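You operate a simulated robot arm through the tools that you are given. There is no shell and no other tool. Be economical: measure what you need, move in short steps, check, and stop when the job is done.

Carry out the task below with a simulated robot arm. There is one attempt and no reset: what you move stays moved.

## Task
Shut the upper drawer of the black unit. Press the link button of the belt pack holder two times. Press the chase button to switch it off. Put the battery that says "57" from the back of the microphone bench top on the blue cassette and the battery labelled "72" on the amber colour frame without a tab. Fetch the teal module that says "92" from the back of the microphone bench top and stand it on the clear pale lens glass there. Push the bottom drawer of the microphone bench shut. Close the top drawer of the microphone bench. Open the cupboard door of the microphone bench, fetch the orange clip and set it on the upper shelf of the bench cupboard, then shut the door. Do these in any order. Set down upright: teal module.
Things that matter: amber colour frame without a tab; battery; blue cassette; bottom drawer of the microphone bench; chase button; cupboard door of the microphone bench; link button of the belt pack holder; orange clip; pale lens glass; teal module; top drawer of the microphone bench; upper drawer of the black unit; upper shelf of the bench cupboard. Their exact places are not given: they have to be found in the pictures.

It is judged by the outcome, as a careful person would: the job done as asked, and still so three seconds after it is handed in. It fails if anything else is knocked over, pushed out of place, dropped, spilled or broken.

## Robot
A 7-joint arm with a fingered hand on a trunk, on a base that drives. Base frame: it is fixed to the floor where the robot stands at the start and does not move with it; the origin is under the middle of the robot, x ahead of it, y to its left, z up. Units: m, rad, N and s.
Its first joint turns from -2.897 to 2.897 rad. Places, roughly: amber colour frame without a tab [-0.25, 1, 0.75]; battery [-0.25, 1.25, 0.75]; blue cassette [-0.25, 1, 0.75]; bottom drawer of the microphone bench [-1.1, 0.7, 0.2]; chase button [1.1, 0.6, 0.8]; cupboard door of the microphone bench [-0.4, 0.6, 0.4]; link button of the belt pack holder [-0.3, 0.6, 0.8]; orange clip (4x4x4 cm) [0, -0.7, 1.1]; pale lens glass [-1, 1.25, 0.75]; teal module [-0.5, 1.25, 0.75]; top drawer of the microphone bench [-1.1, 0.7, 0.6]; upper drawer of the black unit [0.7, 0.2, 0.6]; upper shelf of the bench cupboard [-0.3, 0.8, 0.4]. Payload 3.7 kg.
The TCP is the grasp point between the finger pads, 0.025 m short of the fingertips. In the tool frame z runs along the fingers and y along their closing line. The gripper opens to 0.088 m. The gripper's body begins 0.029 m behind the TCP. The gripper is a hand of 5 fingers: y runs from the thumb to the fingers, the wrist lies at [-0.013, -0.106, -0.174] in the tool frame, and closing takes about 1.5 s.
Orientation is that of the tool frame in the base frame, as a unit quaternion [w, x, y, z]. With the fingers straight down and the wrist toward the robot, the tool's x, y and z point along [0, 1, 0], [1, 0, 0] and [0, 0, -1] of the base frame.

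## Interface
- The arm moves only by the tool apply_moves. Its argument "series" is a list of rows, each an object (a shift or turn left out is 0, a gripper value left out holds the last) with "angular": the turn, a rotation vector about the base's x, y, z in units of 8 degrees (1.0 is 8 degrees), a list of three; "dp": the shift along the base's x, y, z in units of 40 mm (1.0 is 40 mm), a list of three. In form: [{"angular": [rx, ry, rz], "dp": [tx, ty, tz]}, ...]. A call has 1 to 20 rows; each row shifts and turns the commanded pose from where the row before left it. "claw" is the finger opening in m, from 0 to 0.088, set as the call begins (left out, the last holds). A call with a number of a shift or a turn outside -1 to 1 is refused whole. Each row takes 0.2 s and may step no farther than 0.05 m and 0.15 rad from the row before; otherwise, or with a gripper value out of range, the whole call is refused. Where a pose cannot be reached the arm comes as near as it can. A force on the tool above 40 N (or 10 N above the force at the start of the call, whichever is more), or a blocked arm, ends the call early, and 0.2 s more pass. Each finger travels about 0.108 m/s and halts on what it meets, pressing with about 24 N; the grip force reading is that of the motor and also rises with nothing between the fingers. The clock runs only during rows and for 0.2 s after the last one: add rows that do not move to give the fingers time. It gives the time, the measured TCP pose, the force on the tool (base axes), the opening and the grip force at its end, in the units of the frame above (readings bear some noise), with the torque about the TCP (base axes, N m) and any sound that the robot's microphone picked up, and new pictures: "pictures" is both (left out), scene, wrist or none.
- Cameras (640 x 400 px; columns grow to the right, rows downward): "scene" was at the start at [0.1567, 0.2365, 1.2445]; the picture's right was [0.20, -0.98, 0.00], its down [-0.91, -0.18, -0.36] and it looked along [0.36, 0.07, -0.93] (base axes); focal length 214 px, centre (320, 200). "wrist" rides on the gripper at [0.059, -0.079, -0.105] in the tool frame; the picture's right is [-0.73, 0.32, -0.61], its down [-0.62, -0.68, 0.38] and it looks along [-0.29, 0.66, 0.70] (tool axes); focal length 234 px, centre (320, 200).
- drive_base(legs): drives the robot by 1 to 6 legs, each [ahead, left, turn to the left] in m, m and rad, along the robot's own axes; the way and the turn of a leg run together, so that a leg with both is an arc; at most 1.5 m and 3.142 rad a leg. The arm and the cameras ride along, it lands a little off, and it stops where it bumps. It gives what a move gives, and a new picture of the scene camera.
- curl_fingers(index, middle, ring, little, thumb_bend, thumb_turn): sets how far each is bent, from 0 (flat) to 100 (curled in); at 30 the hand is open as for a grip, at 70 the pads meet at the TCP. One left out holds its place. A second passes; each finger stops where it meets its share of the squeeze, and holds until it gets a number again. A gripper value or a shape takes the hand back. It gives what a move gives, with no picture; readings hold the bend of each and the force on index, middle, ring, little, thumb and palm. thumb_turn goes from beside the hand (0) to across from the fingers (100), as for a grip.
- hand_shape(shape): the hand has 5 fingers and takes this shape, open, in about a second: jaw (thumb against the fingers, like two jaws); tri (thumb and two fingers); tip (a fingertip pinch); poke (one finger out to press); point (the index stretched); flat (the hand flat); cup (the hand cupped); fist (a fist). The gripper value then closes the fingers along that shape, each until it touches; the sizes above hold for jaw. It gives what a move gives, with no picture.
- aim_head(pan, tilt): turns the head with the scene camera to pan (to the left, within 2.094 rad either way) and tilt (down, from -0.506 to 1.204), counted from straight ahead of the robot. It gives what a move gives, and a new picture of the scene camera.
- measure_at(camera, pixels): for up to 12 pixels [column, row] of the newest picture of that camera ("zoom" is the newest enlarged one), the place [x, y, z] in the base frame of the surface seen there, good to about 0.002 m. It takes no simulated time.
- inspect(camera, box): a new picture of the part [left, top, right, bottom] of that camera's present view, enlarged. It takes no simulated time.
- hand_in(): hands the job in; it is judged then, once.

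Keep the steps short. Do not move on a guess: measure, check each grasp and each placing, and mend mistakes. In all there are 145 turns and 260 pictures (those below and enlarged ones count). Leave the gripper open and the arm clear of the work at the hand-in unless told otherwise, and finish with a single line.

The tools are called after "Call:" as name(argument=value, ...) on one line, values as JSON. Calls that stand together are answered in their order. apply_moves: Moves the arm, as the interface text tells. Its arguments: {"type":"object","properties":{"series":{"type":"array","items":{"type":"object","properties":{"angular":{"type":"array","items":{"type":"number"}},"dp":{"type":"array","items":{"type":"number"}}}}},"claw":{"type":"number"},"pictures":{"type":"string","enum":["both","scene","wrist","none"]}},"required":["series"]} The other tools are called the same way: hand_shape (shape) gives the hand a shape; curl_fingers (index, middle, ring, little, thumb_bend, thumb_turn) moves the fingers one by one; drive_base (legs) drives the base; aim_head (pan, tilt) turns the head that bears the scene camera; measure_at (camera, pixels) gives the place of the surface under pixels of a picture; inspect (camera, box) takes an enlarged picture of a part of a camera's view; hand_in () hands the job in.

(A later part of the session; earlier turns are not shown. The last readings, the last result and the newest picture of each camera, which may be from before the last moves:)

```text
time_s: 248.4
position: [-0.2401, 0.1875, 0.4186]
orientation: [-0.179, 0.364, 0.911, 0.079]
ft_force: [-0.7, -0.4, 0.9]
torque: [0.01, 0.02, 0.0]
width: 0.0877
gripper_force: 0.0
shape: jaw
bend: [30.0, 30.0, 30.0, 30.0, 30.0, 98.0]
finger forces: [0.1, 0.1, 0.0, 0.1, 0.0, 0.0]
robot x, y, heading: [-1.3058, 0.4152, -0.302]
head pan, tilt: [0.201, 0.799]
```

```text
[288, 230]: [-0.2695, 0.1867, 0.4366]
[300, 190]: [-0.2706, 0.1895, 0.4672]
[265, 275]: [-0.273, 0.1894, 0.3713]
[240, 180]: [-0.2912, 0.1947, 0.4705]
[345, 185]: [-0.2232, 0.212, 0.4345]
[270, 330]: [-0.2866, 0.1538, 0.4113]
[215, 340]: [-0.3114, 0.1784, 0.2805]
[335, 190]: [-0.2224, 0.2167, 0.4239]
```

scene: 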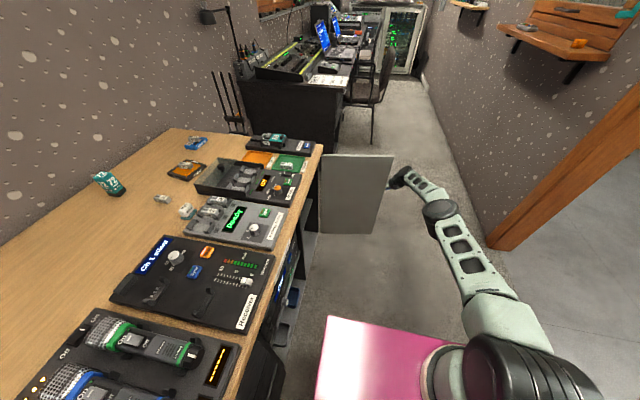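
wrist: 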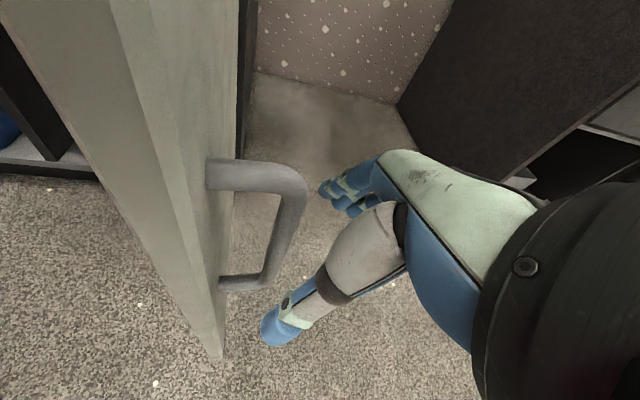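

The bar is beside the fingers (2.5 cm toward the door). Drive 5 cm forward to clear the handle, then lift the hand out.

Call:
drive_base(legs=[[0.05, -0.01, 0]])

Call:
apply_moves(series=[{"dp": [0, -0.2, 0.9]}, {"dp": [0, -0.2, 0.9]}, {"dp": [0, -0.2, 0.9]}, {"dp": [0, -0.2, 0.9]}, {"dp": [0, -0.2, 0.9]}, {"dp": [0, -0.2, 0.9]}, {"dp": [-0.3, -0.3, 0.9]}, {"dp": [-0.3, -0.3, 0.9]}, {"dp": [-0.3, -0.3, 0.9]}, {"dp": [-0.3, -0.3, 0.9]}, {"dp": [-0.3, -0.3, 0.9]}, {"dp": [-0.3, -0.3, 0.9]}, {"dp": [-0.3, -0.3, 0.9]}, {"dp": [-0.3, -0.3, 0.9]}, {"dp": [-0.3, -0.3, 0.9]}, {"dp": [-0.3, -0.3, 0.9]}, {"dp": [-0.3, -0.3, 0.9]}], pictures="both")

```text
time_s: 249.3
position: [-0.1971, 0.1614, 0.4176]
orientation: [-0.179, 0.366, 0.91, 0.079]
ft_force: [-0.1, -0.2, 0.0]
torque: [0.0, 0.01, 0.0]
width: 0.0879
gripper_force: 0.0
shape: jaw
bend: [30.0, 30.0, 30.0, 30.0, 30.0, 98.0]
finger forces: [0.1, 0.0, 0.0, 0.0, 0.0, 0.0]
robot x, y, heading: [-1.2591, 0.3891, -0.301]
head pan, tilt: [0.201, 0.799]
```

scene: 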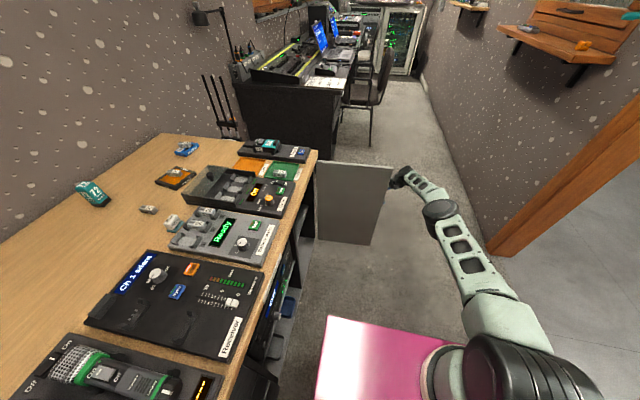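

```text
time_s: 252.9
position: [-0.3307, -0.0171, 1.0299]
orientation: [-0.179, 0.364, 0.91, 0.079]
ft_force: [-0.4, 1.0, -0.8]
torque: [-0.01, 0.0, 0.01]
width: 0.0876
gripper_force: 0.1
shape: jaw
bend: [30.0, 30.0, 30.0, 30.0, 30.0, 98.0]
finger forces: [0.0, 0.0, 0.0, 0.0, 0.0, 0.0]
robot x, y, heading: [-1.2621, 0.3911, -0.305]
head pan, tilt: [0.201, 0.799]
```

scene: 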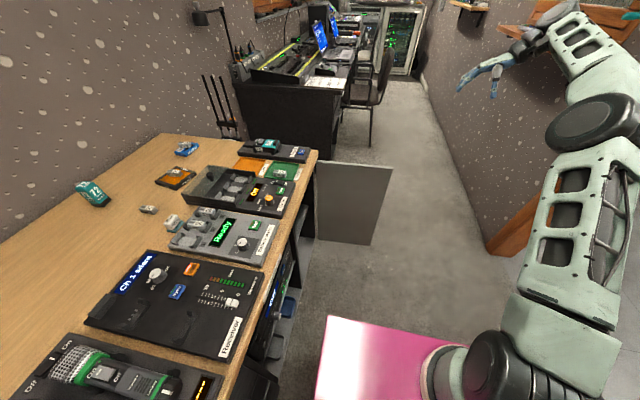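
wrist: 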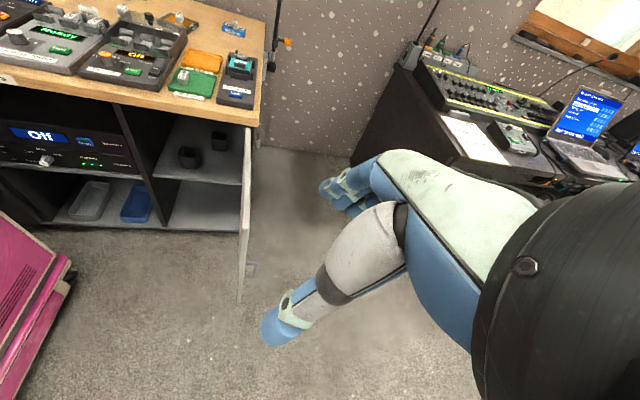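

The cupboard stands open; the upper shelf is visible with two small dark cups. Zoom and measure.

Call:
inspect(camera="wrist", box=[110, 90, 270, 250])

Call:
measure_at(camera="zoom", pixels=[[320, 260], [400, 310], [520, 365], [420, 230], [250, 340], [300, 345], [450, 200], [530, 300], [540, 200], [350, 355], [530, 380], [500, 260]])

```text
2.50 times, centred on (190, 170) of wrist
```

zoom: 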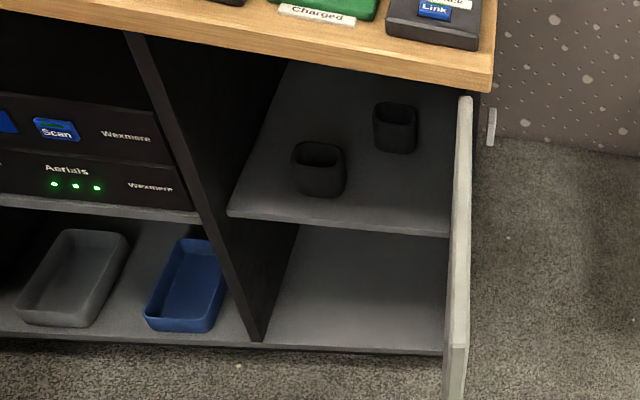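

```text
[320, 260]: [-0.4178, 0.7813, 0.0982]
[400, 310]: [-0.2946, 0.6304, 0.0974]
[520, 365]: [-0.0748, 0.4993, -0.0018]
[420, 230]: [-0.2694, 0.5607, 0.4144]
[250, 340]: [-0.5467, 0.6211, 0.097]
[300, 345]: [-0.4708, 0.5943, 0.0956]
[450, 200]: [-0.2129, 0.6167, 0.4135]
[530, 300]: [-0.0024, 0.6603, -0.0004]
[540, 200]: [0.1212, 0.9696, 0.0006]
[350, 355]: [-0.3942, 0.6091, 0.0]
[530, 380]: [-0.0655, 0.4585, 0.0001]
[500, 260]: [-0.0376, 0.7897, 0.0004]
```

Call:
measure_at(camera="zoom", pixels=[[320, 190], [320, 150], [395, 145], [395, 110], [270, 200], [400, 190], [300, 205], [370, 215], [235, 210], [445, 232], [300, 100], [350, 205]])

```text
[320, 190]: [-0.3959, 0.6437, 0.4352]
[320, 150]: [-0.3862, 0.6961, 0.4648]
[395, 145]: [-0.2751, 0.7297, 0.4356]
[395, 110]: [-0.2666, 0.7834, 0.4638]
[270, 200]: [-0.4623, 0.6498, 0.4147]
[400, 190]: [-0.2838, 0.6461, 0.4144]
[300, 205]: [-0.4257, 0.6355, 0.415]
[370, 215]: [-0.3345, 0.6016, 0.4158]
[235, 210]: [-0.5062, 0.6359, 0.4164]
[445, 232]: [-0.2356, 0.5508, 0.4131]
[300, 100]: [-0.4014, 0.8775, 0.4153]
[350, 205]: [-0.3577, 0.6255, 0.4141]
```

Shelf z≈0.414; free space at the right front of the shelf (cups at left and back). Now look closely at the orange clip on the ledge.

Call:
aim_head(pan=-0.5, tilt=0.4)

Call:
inspect(camera="scene", box=[300, 100, 460, 220])

```text
time_s: 254.0
position: [-0.3291, -0.0161, 1.0305]
orientation: [-0.179, 0.365, 0.91, 0.078]
ft_force: [0.1, 0.5, 0.4]
torque: [0.01, -0.01, -0.05]
width: 0.0876
gripper_force: 0.0
shape: jaw
bend: [30.0, 30.0, 30.0, 30.0, 30.0, 98.0]
finger forces: [0.0, 0.0, 0.0, 0.1, 0.1, 0.0]
robot x, y, heading: [-1.2594, 0.3906, -0.307]
head pan, tilt: [-0.499, 0.4]
```

scene: 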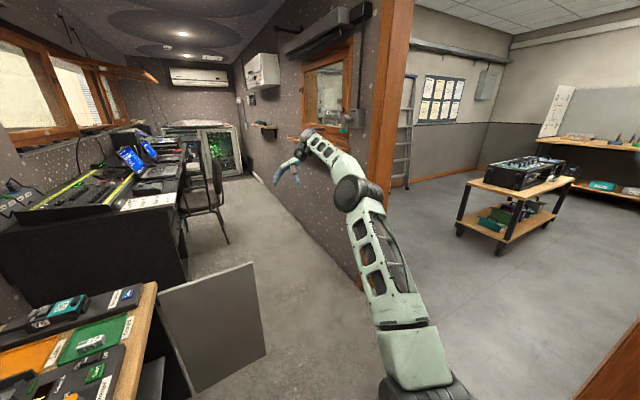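

```text
3.33 times, centred on (380, 160) of scene
```

zoom: 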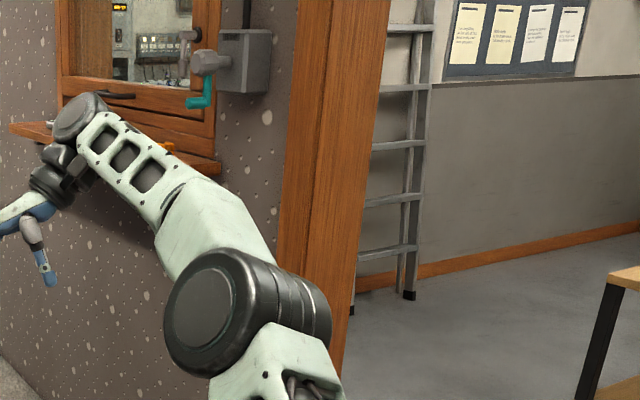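

The clip is hidden behind the arm. Retract and raise the arm, then drive (clear of the open door) to a place facing the ledge.

Call:
apply_moves(series=[{"dp": [-0.8, 0.3, 0.85]}, {"dp": [-0.8, 0.3, 0.85]}, {"dp": [-0.8, 0.3, 0.85]}, {"dp": [-0.8, 0.3, 0.85]}, {"dp": [-0.8, 0.3, 0.85]}, {"dp": [-0.8, 0.3, 0.85]}, {"dp": [-0.8, 0.3, 0.85]}], pictures="none")

Call:
drive_base(legs=[[0, -0.3, 0], [0.7, 0, 0], [0, 0, -0.53]])

Call:
aim_head(pan=0.1, tilt=0.5)

```text
time_s: 255.6
position: [-0.5517, 0.0642, 1.2708]
orientation: [-0.18, 0.365, 0.91, 0.079]
ft_force: [0.6, -1.0, -0.2]
torque: [0.03, 0.02, -0.01]
width: 0.0877
gripper_force: 0.0
shape: jaw
bend: [30.0, 30.0, 30.0, 30.0, 30.0, 98.0]
finger forces: [0.0, 0.0, 0.0, 0.1, 0.0, 0.0]
robot x, y, heading: [-1.2602, 0.3897, -0.304]
head pan, tilt: [-0.499, 0.4]
```

```text
time_s: 261.9
position: [-0.0552, -0.5575, 1.2718]
orientation: [-0.172, 0.438, 0.877, 0.095]
ft_force: [0.0, 0.4, 0.7]
torque: [-0.03, 0.02, 0.03]
width: 0.0881
gripper_force: 0.1
shape: jaw
bend: [30.0, 30.0, 30.0, 30.0, 30.0, 98.0]
finger forces: [0.1, 0.1, 0.0, 0.0, 0.0, 0.0]
robot x, y, heading: [-0.6818, -0.1086, -0.528]
head pan, tilt: [-0.499, 0.4]
stopped in leg 3: the robot was blocked; the commanded pose is now the measured one
```

scene: 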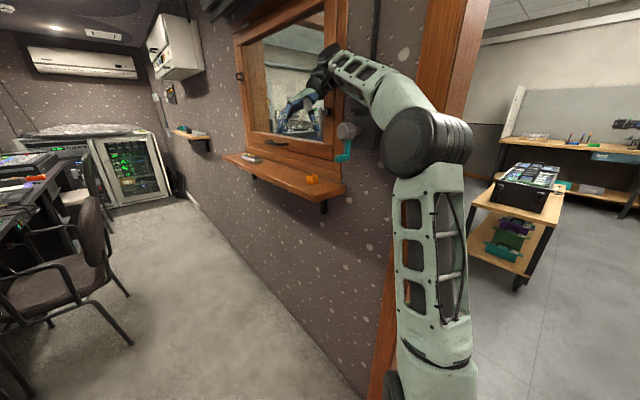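

```text
time_s: 262.9
position: [-0.0546, -0.5576, 1.2712]
orientation: [-0.173, 0.439, 0.877, 0.095]
ft_force: [0.1, 0.2, -0.1]
torque: [-0.01, 0.02, -0.02]
width: 0.0876
gripper_force: 0.0
shape: jaw
bend: [30.0, 30.0, 30.0, 30.0, 30.0, 98.0]
finger forces: [0.0, 0.0, 0.0, 0.0, 0.1, 0.0]
robot x, y, heading: [-0.6848, -0.1099, -0.527]
head pan, tilt: [0.099, 0.499]
```

scene: 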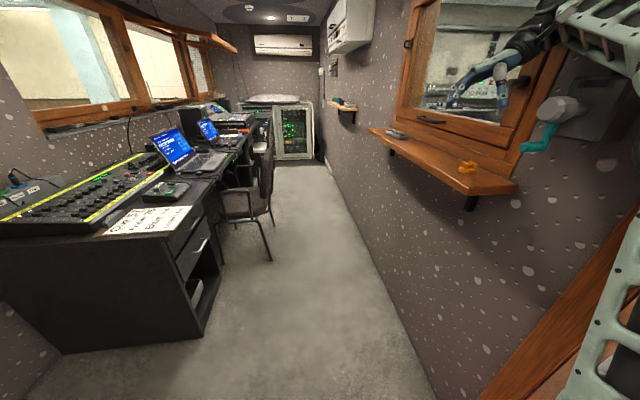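

Blocked on turning (front-right corner near the door jamb). Shift left 0.15 (away from the jamb) first, then finish the turn.

Call:
drive_base(legs=[[0, 0.15, 0], [0, 0, -0.3]])

Call:
inspect(camera="scene", box=[330, 90, 530, 240])

```text
time_s: 265.2
position: [-0.0808, -0.547, 1.2729]
orientation: [-0.164, 0.517, 0.832, 0.113]
ft_force: [0.3, -0.1, -0.4]
torque: [0.02, -0.01, 0.02]
width: 0.0878
gripper_force: 0.1
shape: jaw
bend: [30.0, 30.0, 30.0, 30.0, 30.0, 98.0]
finger forces: [0.0, 0.0, 0.1, 0.0, 0.0, 0.0]
robot x, y, heading: [-0.5998, 0.0159, -0.77]
head pan, tilt: [0.099, 0.499]
stopped in leg 2: the robot was blocked; the commanded pose is now the measured one
```

scene: 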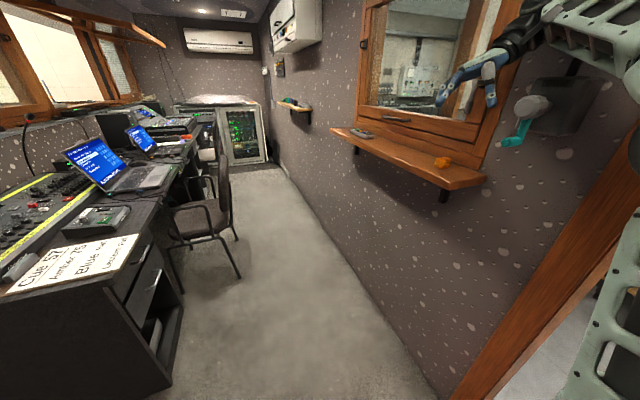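

```text
2.67 times, centred on (430, 165) of scene
```

zoom: 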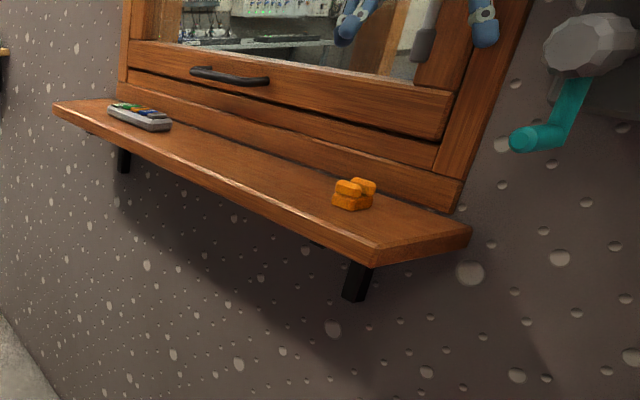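

Call:
apply_moves(series=[{"dp": [-0.3, 0.5, 0]}, {"dp": [-0.3, 0.5, 0]}], pictures="wrist")

Call:
aim_head(pan=-0.8, tilt=0.9)

```text
time_s: 265.9
position: [-0.1118, -0.5129, 1.2747]
orientation: [-0.163, 0.52, 0.831, 0.114]
ft_force: [0.4, -0.1, -0.9]
torque: [0.05, 0.0, 0.03]
width: 0.0878
gripper_force: 0.2
shape: jaw
bend: [30.0, 30.0, 30.0, 30.0, 30.0, 98.0]
finger forces: [0.0, 0.1, 0.0, 0.0, 0.1, 0.0]
robot x, y, heading: [-0.6039, 0.014, -0.77]
head pan, tilt: [0.099, 0.499]
```

wrist: 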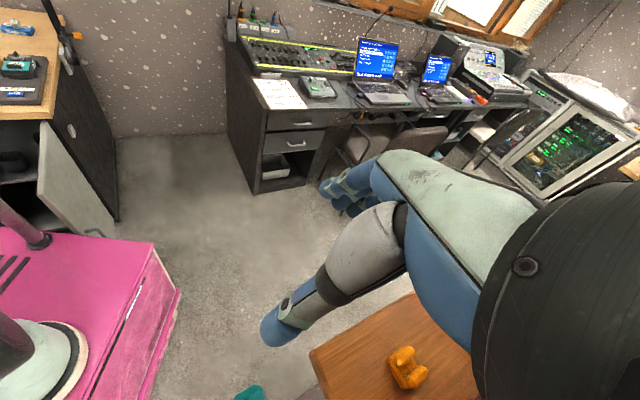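

```text
time_s: 267.1
position: [-0.1097, -0.5123, 1.2755]
orientation: [-0.164, 0.52, 0.831, 0.114]
ft_force: [0.4, -0.1, 0.1]
torque: [-0.01, 0.01, -0.02]
width: 0.0878
gripper_force: 0.0
shape: jaw
bend: [30.0, 30.0, 30.0, 30.0, 30.0, 98.0]
finger forces: [0.1, 0.0, 0.1, 0.0, 0.1, 0.1]
robot x, y, heading: [-0.6019, 0.0139, -0.768]
head pan, tilt: [-0.799, 0.901]
```

scene: 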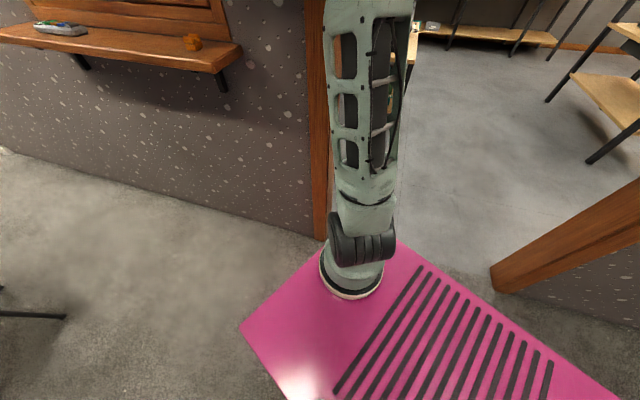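

Call:
measure_at(camera="scene", pixels=[[318, 236], [308, 225], [326, 240], [397, 245], [243, 326], [494, 275], [300, 215], [200, 45], [190, 42]])

```text
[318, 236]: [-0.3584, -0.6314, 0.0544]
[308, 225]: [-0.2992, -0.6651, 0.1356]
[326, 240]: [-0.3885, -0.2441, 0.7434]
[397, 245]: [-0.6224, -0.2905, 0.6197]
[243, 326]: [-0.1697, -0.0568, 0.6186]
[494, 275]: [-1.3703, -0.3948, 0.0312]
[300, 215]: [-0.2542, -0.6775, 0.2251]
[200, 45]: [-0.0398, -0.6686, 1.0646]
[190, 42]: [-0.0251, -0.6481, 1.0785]
```

Call:
inspect(camera="scene", box=[170, 20, 220, 60])

Call:
measure_at(camera="zoom", pixels=[[270, 200], [240, 250], [330, 240], [390, 230], [300, 290], [230, 200], [350, 190], [420, 300], [200, 290], [300, 330]])

Call:
inspect(camera="wrist", box=[340, 310, 480, 400])

```text
10.00 times, centred on (195, 40) of scene
```

zoom: 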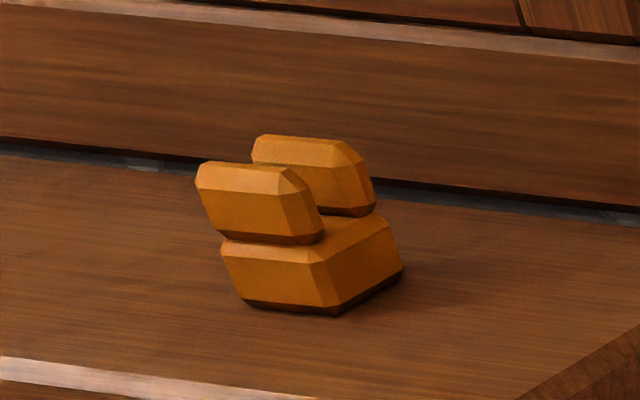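

```text
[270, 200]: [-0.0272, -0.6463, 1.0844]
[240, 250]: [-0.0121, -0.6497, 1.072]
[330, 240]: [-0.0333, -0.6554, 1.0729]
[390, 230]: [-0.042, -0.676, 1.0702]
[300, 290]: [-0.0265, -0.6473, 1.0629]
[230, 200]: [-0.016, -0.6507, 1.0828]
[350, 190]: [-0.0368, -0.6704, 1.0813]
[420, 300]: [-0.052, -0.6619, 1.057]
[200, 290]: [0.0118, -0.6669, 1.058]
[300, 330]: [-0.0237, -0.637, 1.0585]
```

```text
4.44 times, centred on (410, 355) of wrist
```

zoom: 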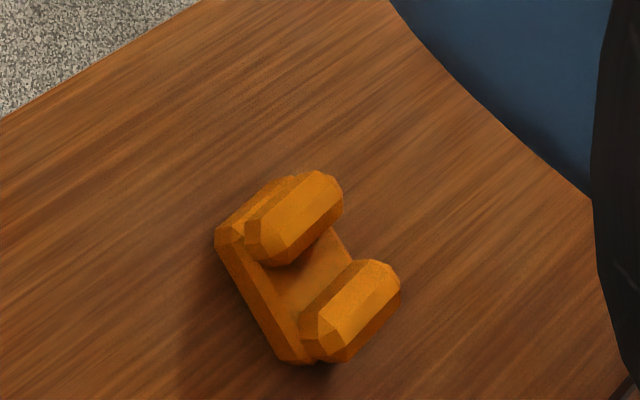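

Clip is a U-shaped block aligned with the ledge, centre ≈(‑0.02,‑0.672), ledge z 1.058. I'll use the "tri" shape with a 45° pitched approach (so I can later reach into the cupboard with the same pitch). Rotate the hand in place and go to a pre-grasp.

Call:
measure_at(camera="scene", pixels=[[195, 28], [190, 32], [200, 34], [195, 25], [186, 37], [204, 48]])

Call:
hand_shape(shape="tri")

Call:
apply_moves(series=[{"dp": [0.28, -0.22, -0.25], "angular": [-0.867, -0.053, -0.478]}, {"dp": [0.28, -0.22, -0.25], "angular": [-0.867, -0.053, -0.478]}, {"dp": [0.28, -0.22, -0.25], "angular": [-0.867, -0.053, -0.478]}, {"dp": [0.28, -0.22, -0.25], "angular": [-0.867, -0.053, -0.478]}, {"dp": [0.28, -0.22, -0.25], "angular": [-0.867, -0.053, -0.478]}, {"dp": [0.28, -0.22, -0.25], "angular": [-0.867, -0.053, -0.478]}, {"dp": [0.28, -0.22, -0.25], "angular": [-0.867, -0.053, -0.478]}, {"dp": [0.28, -0.22, -0.25], "angular": [-0.867, -0.053, -0.478]}, {"dp": [0.28, -0.22, -0.25], "angular": [-0.867, -0.053, -0.478]}, {"dp": [0.28, -0.22, -0.25], "angular": [-0.867, -0.053, -0.478]}], pictures="both")

```text
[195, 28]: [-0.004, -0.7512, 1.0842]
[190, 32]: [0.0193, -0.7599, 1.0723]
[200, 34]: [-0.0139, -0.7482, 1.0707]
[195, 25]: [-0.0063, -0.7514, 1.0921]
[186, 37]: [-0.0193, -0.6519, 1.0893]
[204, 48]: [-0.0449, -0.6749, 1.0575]
```

```text
time_s: 267.9
position: [-0.1105, -0.5127, 1.2756]
orientation: [-0.164, 0.52, 0.831, 0.114]
ft_force: [0.6, 0.4, -0.2]
torque: [0.02, -0.02, 0.03]
width: 0.0879
gripper_force: 0.1
shape: tri
bend: [30.0, 30.0, 99.0, 99.0, 30.0, 98.0]
finger forces: [0.0, 0.1, 0.0, 0.0, 0.0, 0.1]
robot x, y, heading: [-0.6, 0.0147, -0.77]
head pan, tilt: [-0.799, 0.901]
```

```text
time_s: 270.1
position: [0.0025, -0.5989, 1.1743]
orientation: [0.228, 0.743, 0.549, -0.308]
ft_force: [-0.5, -0.1, -0.3]
torque: [0.04, 0.0, 0.02]
width: 0.0879
gripper_force: 0.0
shape: tri
bend: [30.0, 30.0, 99.0, 99.0, 30.0, 98.0]
finger forces: [0.0, 0.0, 0.1, 0.0, 0.0, 0.1]
robot x, y, heading: [-0.6012, 0.0115, -0.767]
head pan, tilt: [-0.799, 0.901]
```

scene: 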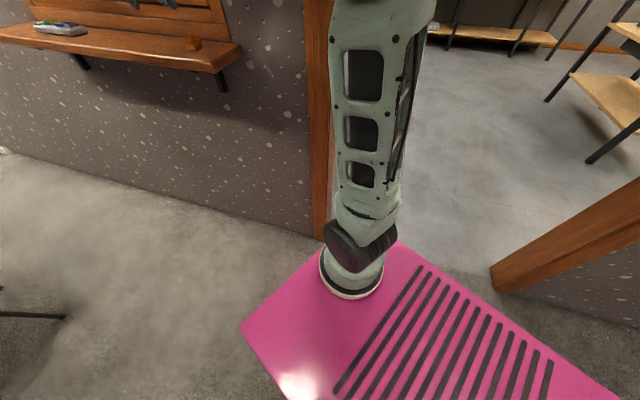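
wrist: 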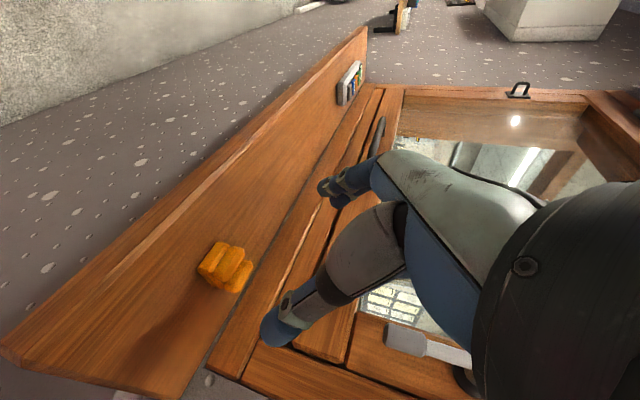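

Orientation as planned. Measure the clip from the wrist view.

Call:
inspect(camera="wrist", box=[180, 220, 280, 310])

Call:
measure_at(camera="zoom", pixels=[[125, 200], [170, 110], [220, 280], [280, 140], [340, 180], [270, 310], [320, 200], [90, 215], [215, 330]])

```text
4.44 times, centred on (230, 265) of wrist
```

zoom: 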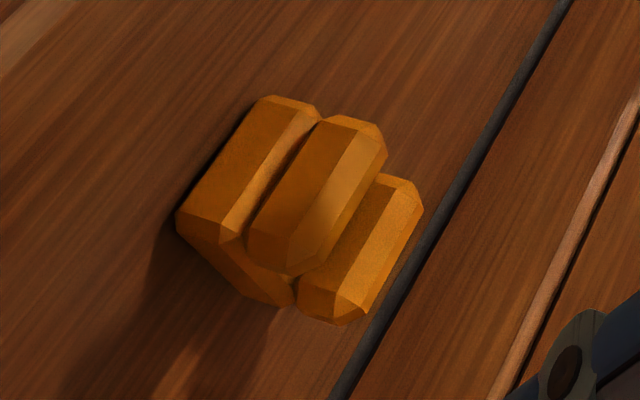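

```text
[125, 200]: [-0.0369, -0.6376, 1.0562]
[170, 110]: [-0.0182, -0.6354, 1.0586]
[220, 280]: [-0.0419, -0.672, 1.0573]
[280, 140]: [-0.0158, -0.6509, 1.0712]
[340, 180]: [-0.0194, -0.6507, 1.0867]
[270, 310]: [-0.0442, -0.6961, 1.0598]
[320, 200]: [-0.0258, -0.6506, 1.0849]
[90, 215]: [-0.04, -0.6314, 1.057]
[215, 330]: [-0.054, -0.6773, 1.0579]
```

Call:
measure_at(camera="zoom", pixels=[[275, 102], [410, 195], [355, 130], [190, 225], [285, 295], [340, 310], [300, 260], [370, 125], [395, 190], [250, 240]])

```text
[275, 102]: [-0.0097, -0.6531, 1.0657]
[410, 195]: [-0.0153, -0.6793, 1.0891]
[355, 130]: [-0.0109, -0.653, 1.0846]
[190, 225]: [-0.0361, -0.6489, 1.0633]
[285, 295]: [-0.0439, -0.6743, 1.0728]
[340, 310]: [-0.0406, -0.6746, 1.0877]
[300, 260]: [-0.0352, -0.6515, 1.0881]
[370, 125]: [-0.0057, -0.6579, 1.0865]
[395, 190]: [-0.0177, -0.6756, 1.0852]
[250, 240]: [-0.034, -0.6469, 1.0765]
```

Clip centre (‑0.0245,‑0.667), 3.1 cm wide. Approach to the grasp pose.

Call:
apply_moves(series=[{"dp": [-0.217, -0.538, -0.636]}, {"dp": [-0.217, -0.538, -0.636]}, {"dp": [-0.108, -0.27, -0.318]}], pictures="wrist")

Call:
inspect(camera="wrist", box=[180, 120, 440, 360])

```text
time_s: 270.9
position: [-0.0194, -0.6539, 1.111]
orientation: [0.229, 0.742, 0.549, -0.308]
ft_force: [0.2, 1.0, 0.6]
torque: [0.0, 0.04, 0.02]
width: 0.0879
gripper_force: 0.1
shape: tri
bend: [30.0, 30.0, 99.0, 99.0, 30.0, 98.0]
finger forces: [0.0, 0.0, 0.0, 0.0, 0.0, 0.0]
robot x, y, heading: [-0.6023, 0.0123, -0.769]
head pan, tilt: [-0.799, 0.901]
```

wrist: 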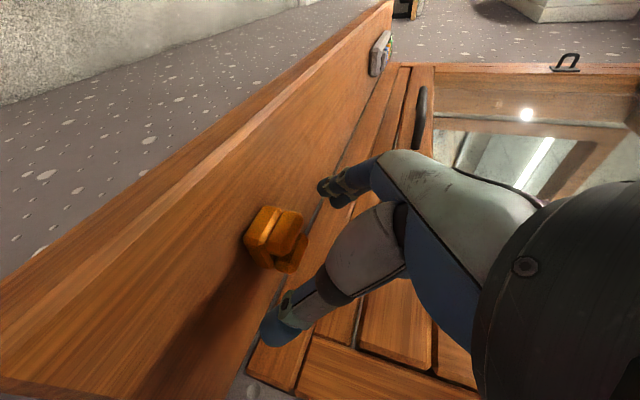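

```text
1.67 times, centred on (310, 240) of wrist
```

zoom: 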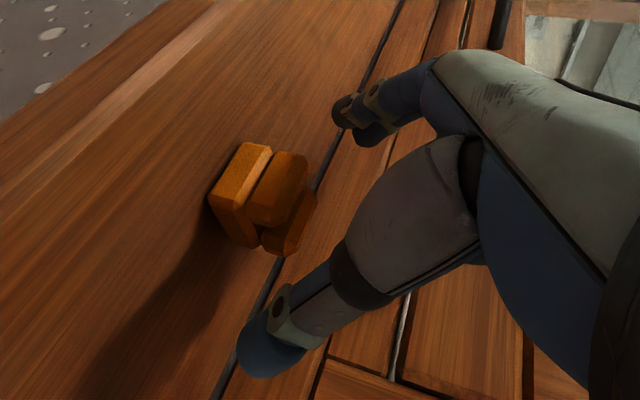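

Call:
apply_moves(series=[{"dp": [-0.05, -0.14, -0.16]}, {"dp": [-0.05, -0.12, -0.17]}, {"dp": [0, 0, -0.08]}], pictures="none")

Call:
inspect(camera="wrist", box=[180, 120, 440, 360])

```text
time_s: 271.8
position: [-0.0239, -0.6636, 1.0937]
orientation: [0.227, 0.743, 0.549, -0.308]
ft_force: [-0.2, 0.0, 1.0]
torque: [0.03, 0.0, -0.02]
width: 0.088
gripper_force: 0.0
shape: tri
bend: [30.0, 30.0, 99.0, 99.0, 30.0, 98.0]
finger forces: [0.0, 0.1, 0.0, 0.0, 0.1, 0.2]
robot x, y, heading: [-0.6005, 0.0161, -0.768]
head pan, tilt: [-0.799, 0.901]
```

```text
1.67 times, centred on (310, 240) of wrist
```

zoom: 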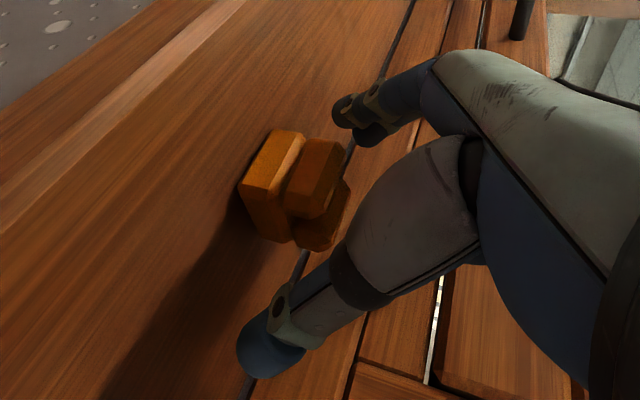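

No contact with the ledge; the clip lies between thumb and fingers. Close.

Call:
apply_moves(series=[{"dp": [0, 0, 0]}, {"dp": [0, 0, 0]}, {"dp": [0, 0, 0]}, {"dp": [0, 0, 0]}, {"dp": [0, 0, 0]}, {"dp": [0, 0, 0]}, {"dp": [0, 0, 0]}, {"dp": [0, 0, 0]}], claw=0.005, pictures="none")

Call:
inspect(camera="wrist", box=[180, 120, 440, 360])

```text
time_s: 273.6
position: [-0.0235, -0.6654, 1.0936]
orientation: [0.228, 0.743, 0.549, -0.309]
ft_force: [-0.2, 0.0, -1.1]
torque: [0.02, 0.0, -0.04]
width: 0.0261
gripper_force: 23.8
shape: tri
bend: [74.0, 54.0, 100.0, 100.0, 74.0, 100.0]
finger forces: [10.9, 10.7, 0.1, 0.1, 21.7, 0.0]
robot x, y, heading: [-0.6002, 0.0136, -0.768]
head pan, tilt: [-0.799, 0.901]
```

```text
1.67 times, centred on (310, 240) of wrist
```

zoom: 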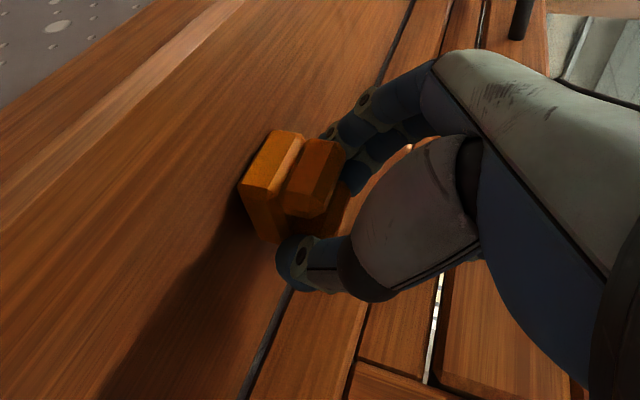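

Gripped. Lift straight up and back.

Call:
apply_moves(series=[{"dp": [0, 0, 0.4]}, {"dp": [0, 0, 0.6]}, {"dp": [0.1, 0.3, 0.7]}, {"dp": [0.1, 0.5, 0.7]}], pictures="none")

Call:
inspect(camera="wrist", box=[180, 120, 440, 360])

```text
time_s: 274.6
position: [-0.0163, -0.6316, 1.1922]
orientation: [0.226, 0.743, 0.549, -0.308]
ft_force: [-0.6, -0.9, -0.2]
torque: [0.03, -0.01, -0.03]
width: 0.0262
gripper_force: 24.4
shape: tri
bend: [74.0, 54.0, 100.0, 100.0, 74.0, 100.0]
finger forces: [10.9, 10.8, 0.0, 0.0, 21.7, 0.0]
robot x, y, heading: [-0.6027, 0.014, -0.772]
head pan, tilt: [-0.799, 0.901]
```

```text
1.67 times, centred on (310, 240) of wrist
```

zoom: 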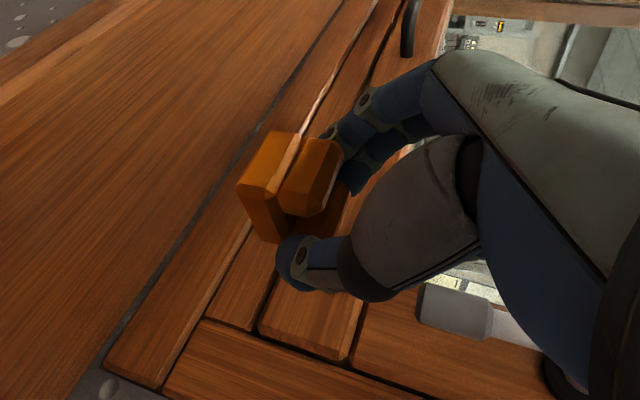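

The clip is held. I have few turns left, so I'll batch: back away from the wall, turn left in stages to face the bench (clear of the open door), yaw the hand +40°, and look.

Call:
drive_base(legs=[[-0.2, 0, 0], [0, 0, 0.87], [-0.166, -0.206, 0], [0, 0, 1.0]])

Call:
apply_moves(series=[{"angular": [0, 0, 1]}, {"angular": [0, 0, 1]}, {"angular": [0, 0, 1]}, {"angular": [0, 0, 1]}, {"angular": [0, 0, 1]}], pictures="wrist")

Call:
aim_head(pan=-0.3, tilt=0.8)

```text
time_s: 277.0
position: [-0.0612, -0.3975, 1.1929]
orientation: [0.254, 0.693, 0.61, -0.288]
ft_force: [-0.5, -0.2, -1.1]
torque: [0.01, -0.01, -0.01]
width: 0.026
gripper_force: 24.7
shape: tri
bend: [74.0, 54.0, 100.0, 100.0, 74.0, 100.0]
finger forces: [10.8, 10.9, 0.1, 0.1, 21.7, 0.0]
robot x, y, heading: [-0.7488, 0.1394, -0.605]
head pan, tilt: [-0.799, 0.901]
stopped in leg 2: the robot was blocked; the commanded pose is now the measured one
```

scene: 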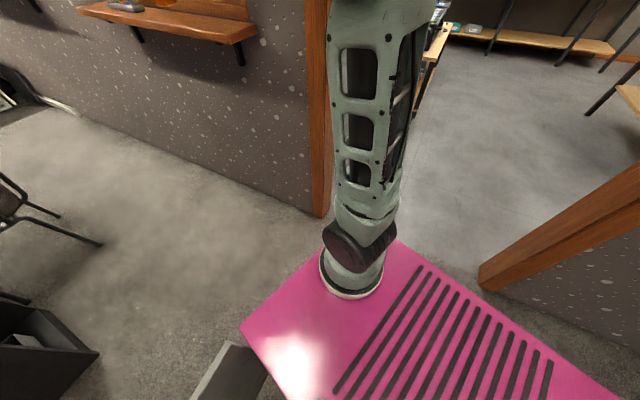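

```text
time_s: 278.2
position: [-0.0619, -0.3948, 1.192]
orientation: [0.336, 0.442, 0.811, -0.183]
ft_force: [-0.2, 0.6, 0.7]
torque: [0.01, 0.0, 0.02]
width: 0.0257
gripper_force: 24.0
shape: tri
bend: [74.0, 54.0, 100.0, 100.0, 74.0, 100.0]
finger forces: [10.7, 11.0, 0.0, 0.0, 21.6, 0.0]
robot x, y, heading: [-0.747, 0.1403, -0.603]
head pan, tilt: [-0.799, 0.901]
```

wrist: 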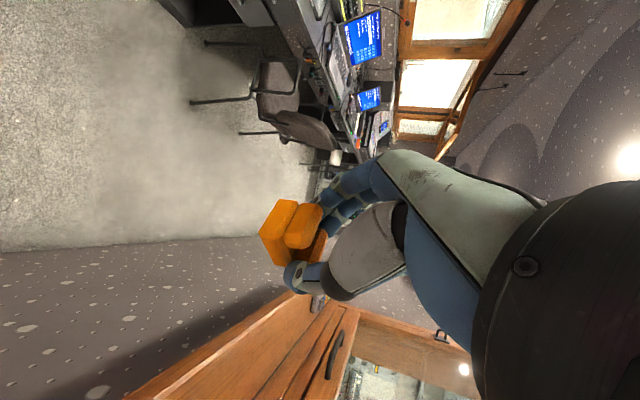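

```text
time_s: 279.1
position: [-0.063, -0.3967, 1.1929]
orientation: [0.337, 0.443, 0.81, -0.183]
ft_force: [-0.5, -0.5, -0.2]
torque: [0.02, -0.01, -0.01]
width: 0.0261
gripper_force: 24.3
shape: tri
bend: [74.0, 54.0, 100.0, 100.0, 74.0, 100.0]
finger forces: [10.7, 11.0, 0.0, 0.0, 21.7, 0.0]
robot x, y, heading: [-0.7467, 0.1452, -0.606]
head pan, tilt: [-0.3, 0.799]
```

scene: 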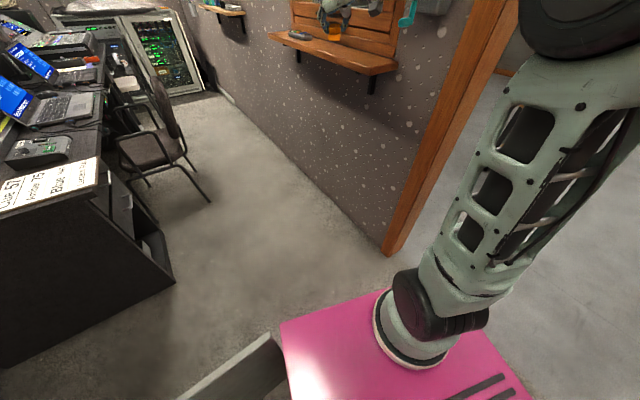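

The base corner touches the open door's tip. Pull the arm in, slide right 0.26 away from the door, then turn to face the bench, go in front of the cupboard and descend.

Call:
apply_moves(series=[{"dp": [0, 0.9, 0]}, {"dp": [0, 0.9, 0]}, {"dp": [0, 0.9, 0]}, {"dp": [0, 0.9, 0]}, {"dp": [0, 0.9, 0]}, {"dp": [0, 0.9, 0]}, {"dp": [0, 0.9, 0]}], pictures="none")

Call:
drive_base(legs=[[0, -0.258, 0], [0, 0, 1.706]])

Call:
apply_moves(series=[{"dp": [0.84, -0.67, 0]}, {"dp": [0.84, -0.67, 0]}, {"dp": [0.84, -0.67, 0]}, {"dp": [0.84, -0.67, 0]}, {"dp": [0.84, -0.67, 0]}, {"dp": [0.84, -0.67, 0]}, {"dp": [0.84, -0.67, 0]}], pictures="none")

Call:
aim_head(pan=-0.3, tilt=0.8)

```text
time_s: 280.7
position: [-0.0607, -0.1437, 1.19]
orientation: [0.337, 0.442, 0.811, -0.184]
ft_force: [-0.3, 0.0, -0.3]
torque: [0.01, -0.02, -0.01]
width: 0.0256
gripper_force: 24.0
shape: tri
bend: [74.0, 54.0, 100.0, 100.0, 74.0, 100.0]
finger forces: [10.6, 11.2, 0.0, 0.1, 21.7, 0.0]
robot x, y, heading: [-0.7466, 0.1427, -0.599]
head pan, tilt: [-0.3, 0.799]
```

```text
time_s: 286.7
position: [-0.7087, 0.6471, 1.1914]
orientation: [0.359, -0.322, 0.866, 0.134]
ft_force: [-0.8, 0.8, -0.7]
torque: [0.01, 0.0, -0.03]
width: 0.0252
gripper_force: 24.3
shape: tri
bend: [74.0, 53.0, 100.0, 100.0, 75.0, 100.0]
finger forces: [17.2, 12.4, 0.0, 0.0, 21.6, 0.0]
robot x, y, heading: [-0.8951, -0.0746, 1.115]
head pan, tilt: [-0.3, 0.799]
```

scene: 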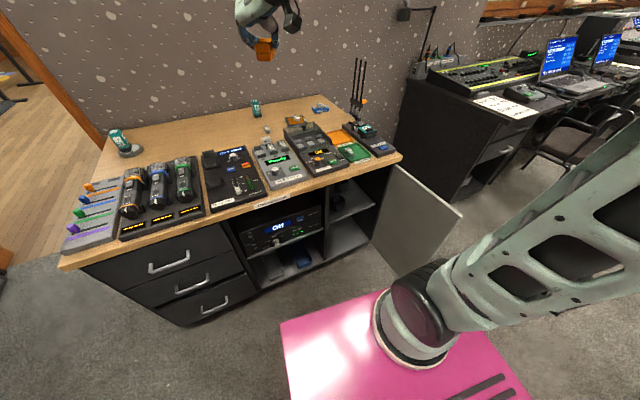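

```text
time_s: 288.3
position: [-0.4738, 0.4578, 1.1888]
orientation: [0.36, -0.323, 0.865, 0.134]
ft_force: [0.4, 0.3, 0.0]
torque: [-0.01, 0.01, 0.0]
width: 0.0251
gripper_force: 24.2
shape: tri
bend: [74.0, 53.0, 100.0, 100.0, 75.0, 100.0]
finger forces: [14.1, 12.6, 0.1, 0.0, 21.5, 0.0]
robot x, y, heading: [-0.8983, -0.0738, 1.112]
head pan, tilt: [-0.3, 0.799]
```

```text
time_s: 288.9
position: [-0.4739, 0.4569, 1.1899]
orientation: [0.359, -0.323, 0.865, 0.134]
ft_force: [1.0, 0.0, -0.6]
torque: [0.01, 0.0, 0.0]
width: 0.0252
gripper_force: 23.9
shape: tri
bend: [74.0, 53.0, 100.0, 100.0, 75.0, 100.0]
finger forces: [14.2, 12.6, 0.0, 0.0, 21.5, 0.0]
robot x, y, heading: [-0.8959, -0.07, 1.109]
head pan, tilt: [-0.3, 0.799]
```

scene: 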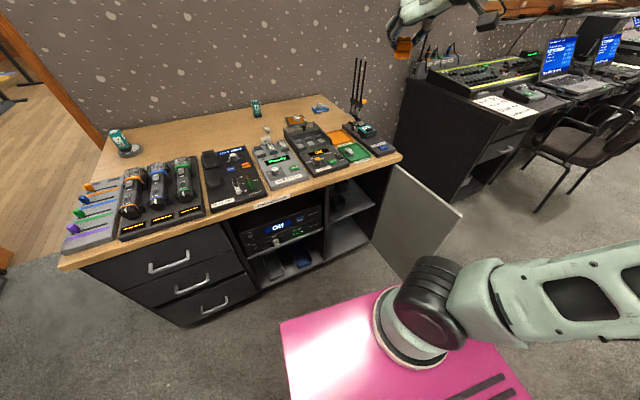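

All is intact, robot in place, clip held level. Descend in front of the cupboard and insert over the upper shelf (2.5 cm above it).

Call:
apply_moves(series=[{"dp": [0, 0, -0.95]}, {"dp": [0, 0, -0.95]}, {"dp": [0, 0, -0.95]}, {"dp": [0, 0, -0.95]}, {"dp": [0, 0, -0.95]}, {"dp": [0, 0, -0.95]}, {"dp": [0, 0, -0.95]}, {"dp": [0, 0, -0.95]}, {"dp": [0, 0, -0.95]}, {"dp": [0, 0, -0.95]}, {"dp": [0, 0, -0.95]}, {"dp": [0, 0, -0.95]}, {"dp": [0, 0, -0.95]}, {"dp": [0, 0, -0.95]}, {"dp": [0, 0, -0.95]}, {"dp": [0, 0, -0.95]}, {"dp": [0, 0, -0.95]}, {"dp": [0, 0, -0.95]}, {"dp": [0, 0, -0.7]}], pictures="none")

Call:
apply_moves(series=[{"dp": [0.68, 0.53, 0]}, {"dp": [0.68, 0.53, 0]}, {"dp": [0.68, 0.53, 0]}, {"dp": [0.68, 0.53, 0]}, {"dp": [0.68, 0.53, 0]}, {"dp": [0.68, 0.53, 0]}, {"dp": [0.68, 0.53, 0]}], pictures="both")

```text
time_s: 292.9
position: [-0.433, 0.4895, 0.4964]
orientation: [0.36, -0.323, 0.865, 0.133]
ft_force: [0.2, 1.0, -1.0]
torque: [0.02, 0.0, 0.03]
width: 0.0253
gripper_force: 23.9
shape: tri
bend: [74.0, 53.0, 100.0, 100.0, 75.0, 100.0]
finger forces: [12.0, 12.7, 0.0, 0.0, 21.5, 0.1]
out of reach, approached as far as the arm can: row 9, 10, 11, 12, 13
robot x, y, heading: [-0.8934, -0.0742, 1.112]
head pan, tilt: [-0.3, 0.799]
```

```text
time_s: 294.7
position: [-0.2768, 0.6232, 0.4949]
orientation: [0.346, -0.333, 0.866, 0.14]
ft_force: [0.9, 0.6, -1.7]
torque: [-0.01, -0.03, 0.04]
width: 0.0252
gripper_force: 23.8
shape: tri
bend: [74.0, 53.0, 100.0, 100.0, 75.0, 100.0]
finger forces: [11.6, 12.8, 0.0, 0.0, 21.5, 0.1]
robot x, y, heading: [-0.9042, -0.0855, 1.104]
head pan, tilt: [-0.3, 0.799]
stopped in row 7: the arm was blocked; the commanded pose is now the measured one
```

scene: 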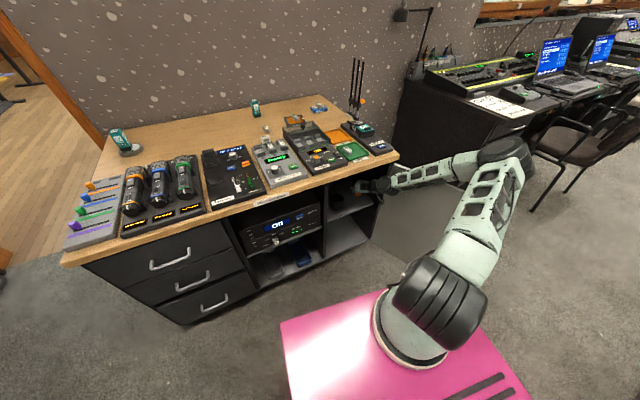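
wrist: 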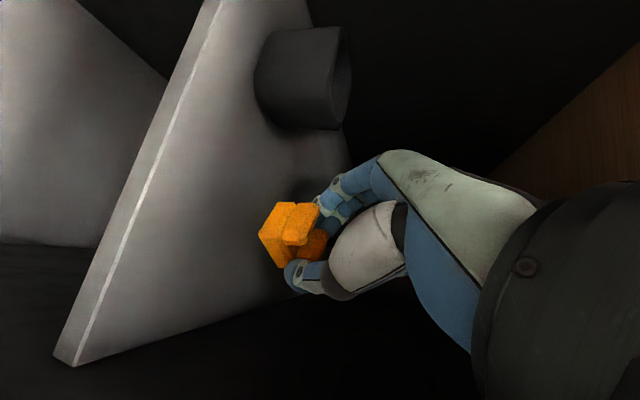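

Inside over the free part of the shelf. Lower to contact, release, and back out; then check.

Call:
apply_moves(series=[{"dp": [0, 0, -0.35]}, {"dp": [0, 0, -0.35]}, {"dp": [0, 0, -0.25]}, {"dp": [0, 0, -0.1]}, {"dp": [0, 0, -0.08]}, {"dp": [0, 0, 0]}], pictures="none")

Call:
apply_moves(series=[{"dp": [0, 0, 0]}, {"dp": [0, 0, 0]}, {"dp": [0, 0, 0]}, {"dp": [0, 0, 0]}, {"dp": [0, 0, 0]}, {"dp": [0, 0, 0]}], claw=0.075, pictures="wrist")

Call:
apply_moves(series=[{"dp": [-0.4, -0.32, 0.15]}, {"dp": [-0.68, -0.53, 0.1]}, {"dp": [-0.68, -0.53, 0.1]}, {"dp": [-0.68, -0.53, 0.1]}, {"dp": [-0.68, -0.53, 0.1]}, {"dp": [-0.68, -0.53, 0.1]}], pictures="wrist")

```text
time_s: 296.1
position: [-0.2824, 0.628, 0.4581]
orientation: [0.349, -0.335, 0.863, 0.143]
ft_force: [-0.1, -0.3, -0.7]
torque: [0.03, 0.01, -0.01]
width: 0.0253
gripper_force: 23.7
shape: tri
bend: [74.0, 53.0, 100.0, 100.0, 75.0, 100.0]
finger forces: [11.3, 12.8, 0.1, 0.0, 21.5, 0.1]
robot x, y, heading: [-0.901, -0.0791, 1.104]
head pan, tilt: [-0.3, 0.799]
```

```text
time_s: 297.5
position: [-0.2826, 0.6274, 0.4567]
orientation: [0.347, -0.335, 0.864, 0.143]
ft_force: [0.5, 1.1, -0.2]
torque: [0.01, 0.0, 0.04]
width: 0.0748
gripper_force: 0.1
shape: tri
bend: [27.0, 33.0, 99.0, 99.0, 43.0, 99.0]
finger forces: [0.1, 0.1, 0.1, 0.1, 0.0, 0.0]
robot x, y, heading: [-0.9037, -0.0802, 1.104]
head pan, tilt: [-0.3, 0.799]
```

wrist: 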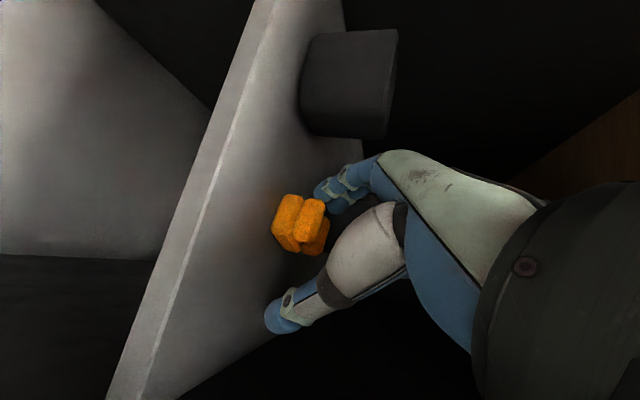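

```text
time_s: 298.9
position: [-0.4229, 0.5053, 0.47]
orientation: [0.345, -0.331, 0.868, 0.138]
ft_force: [0.2, 0.8, -0.7]
torque: [0.01, 0.0, -0.03]
width: 0.0749
gripper_force: 0.1
shape: tri
bend: [27.0, 33.0, 99.0, 99.0, 43.0, 99.0]
finger forces: [0.0, 0.0, 0.0, 0.0, 0.1, 0.1]
robot x, y, heading: [-0.8988, -0.0822, 1.106]
head pan, tilt: [-0.3, 0.799]
```

wrist: 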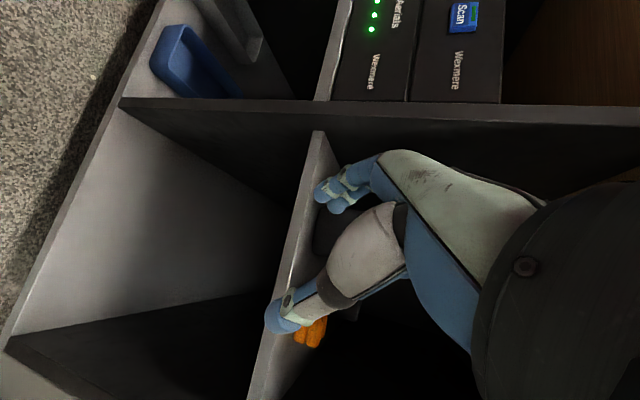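

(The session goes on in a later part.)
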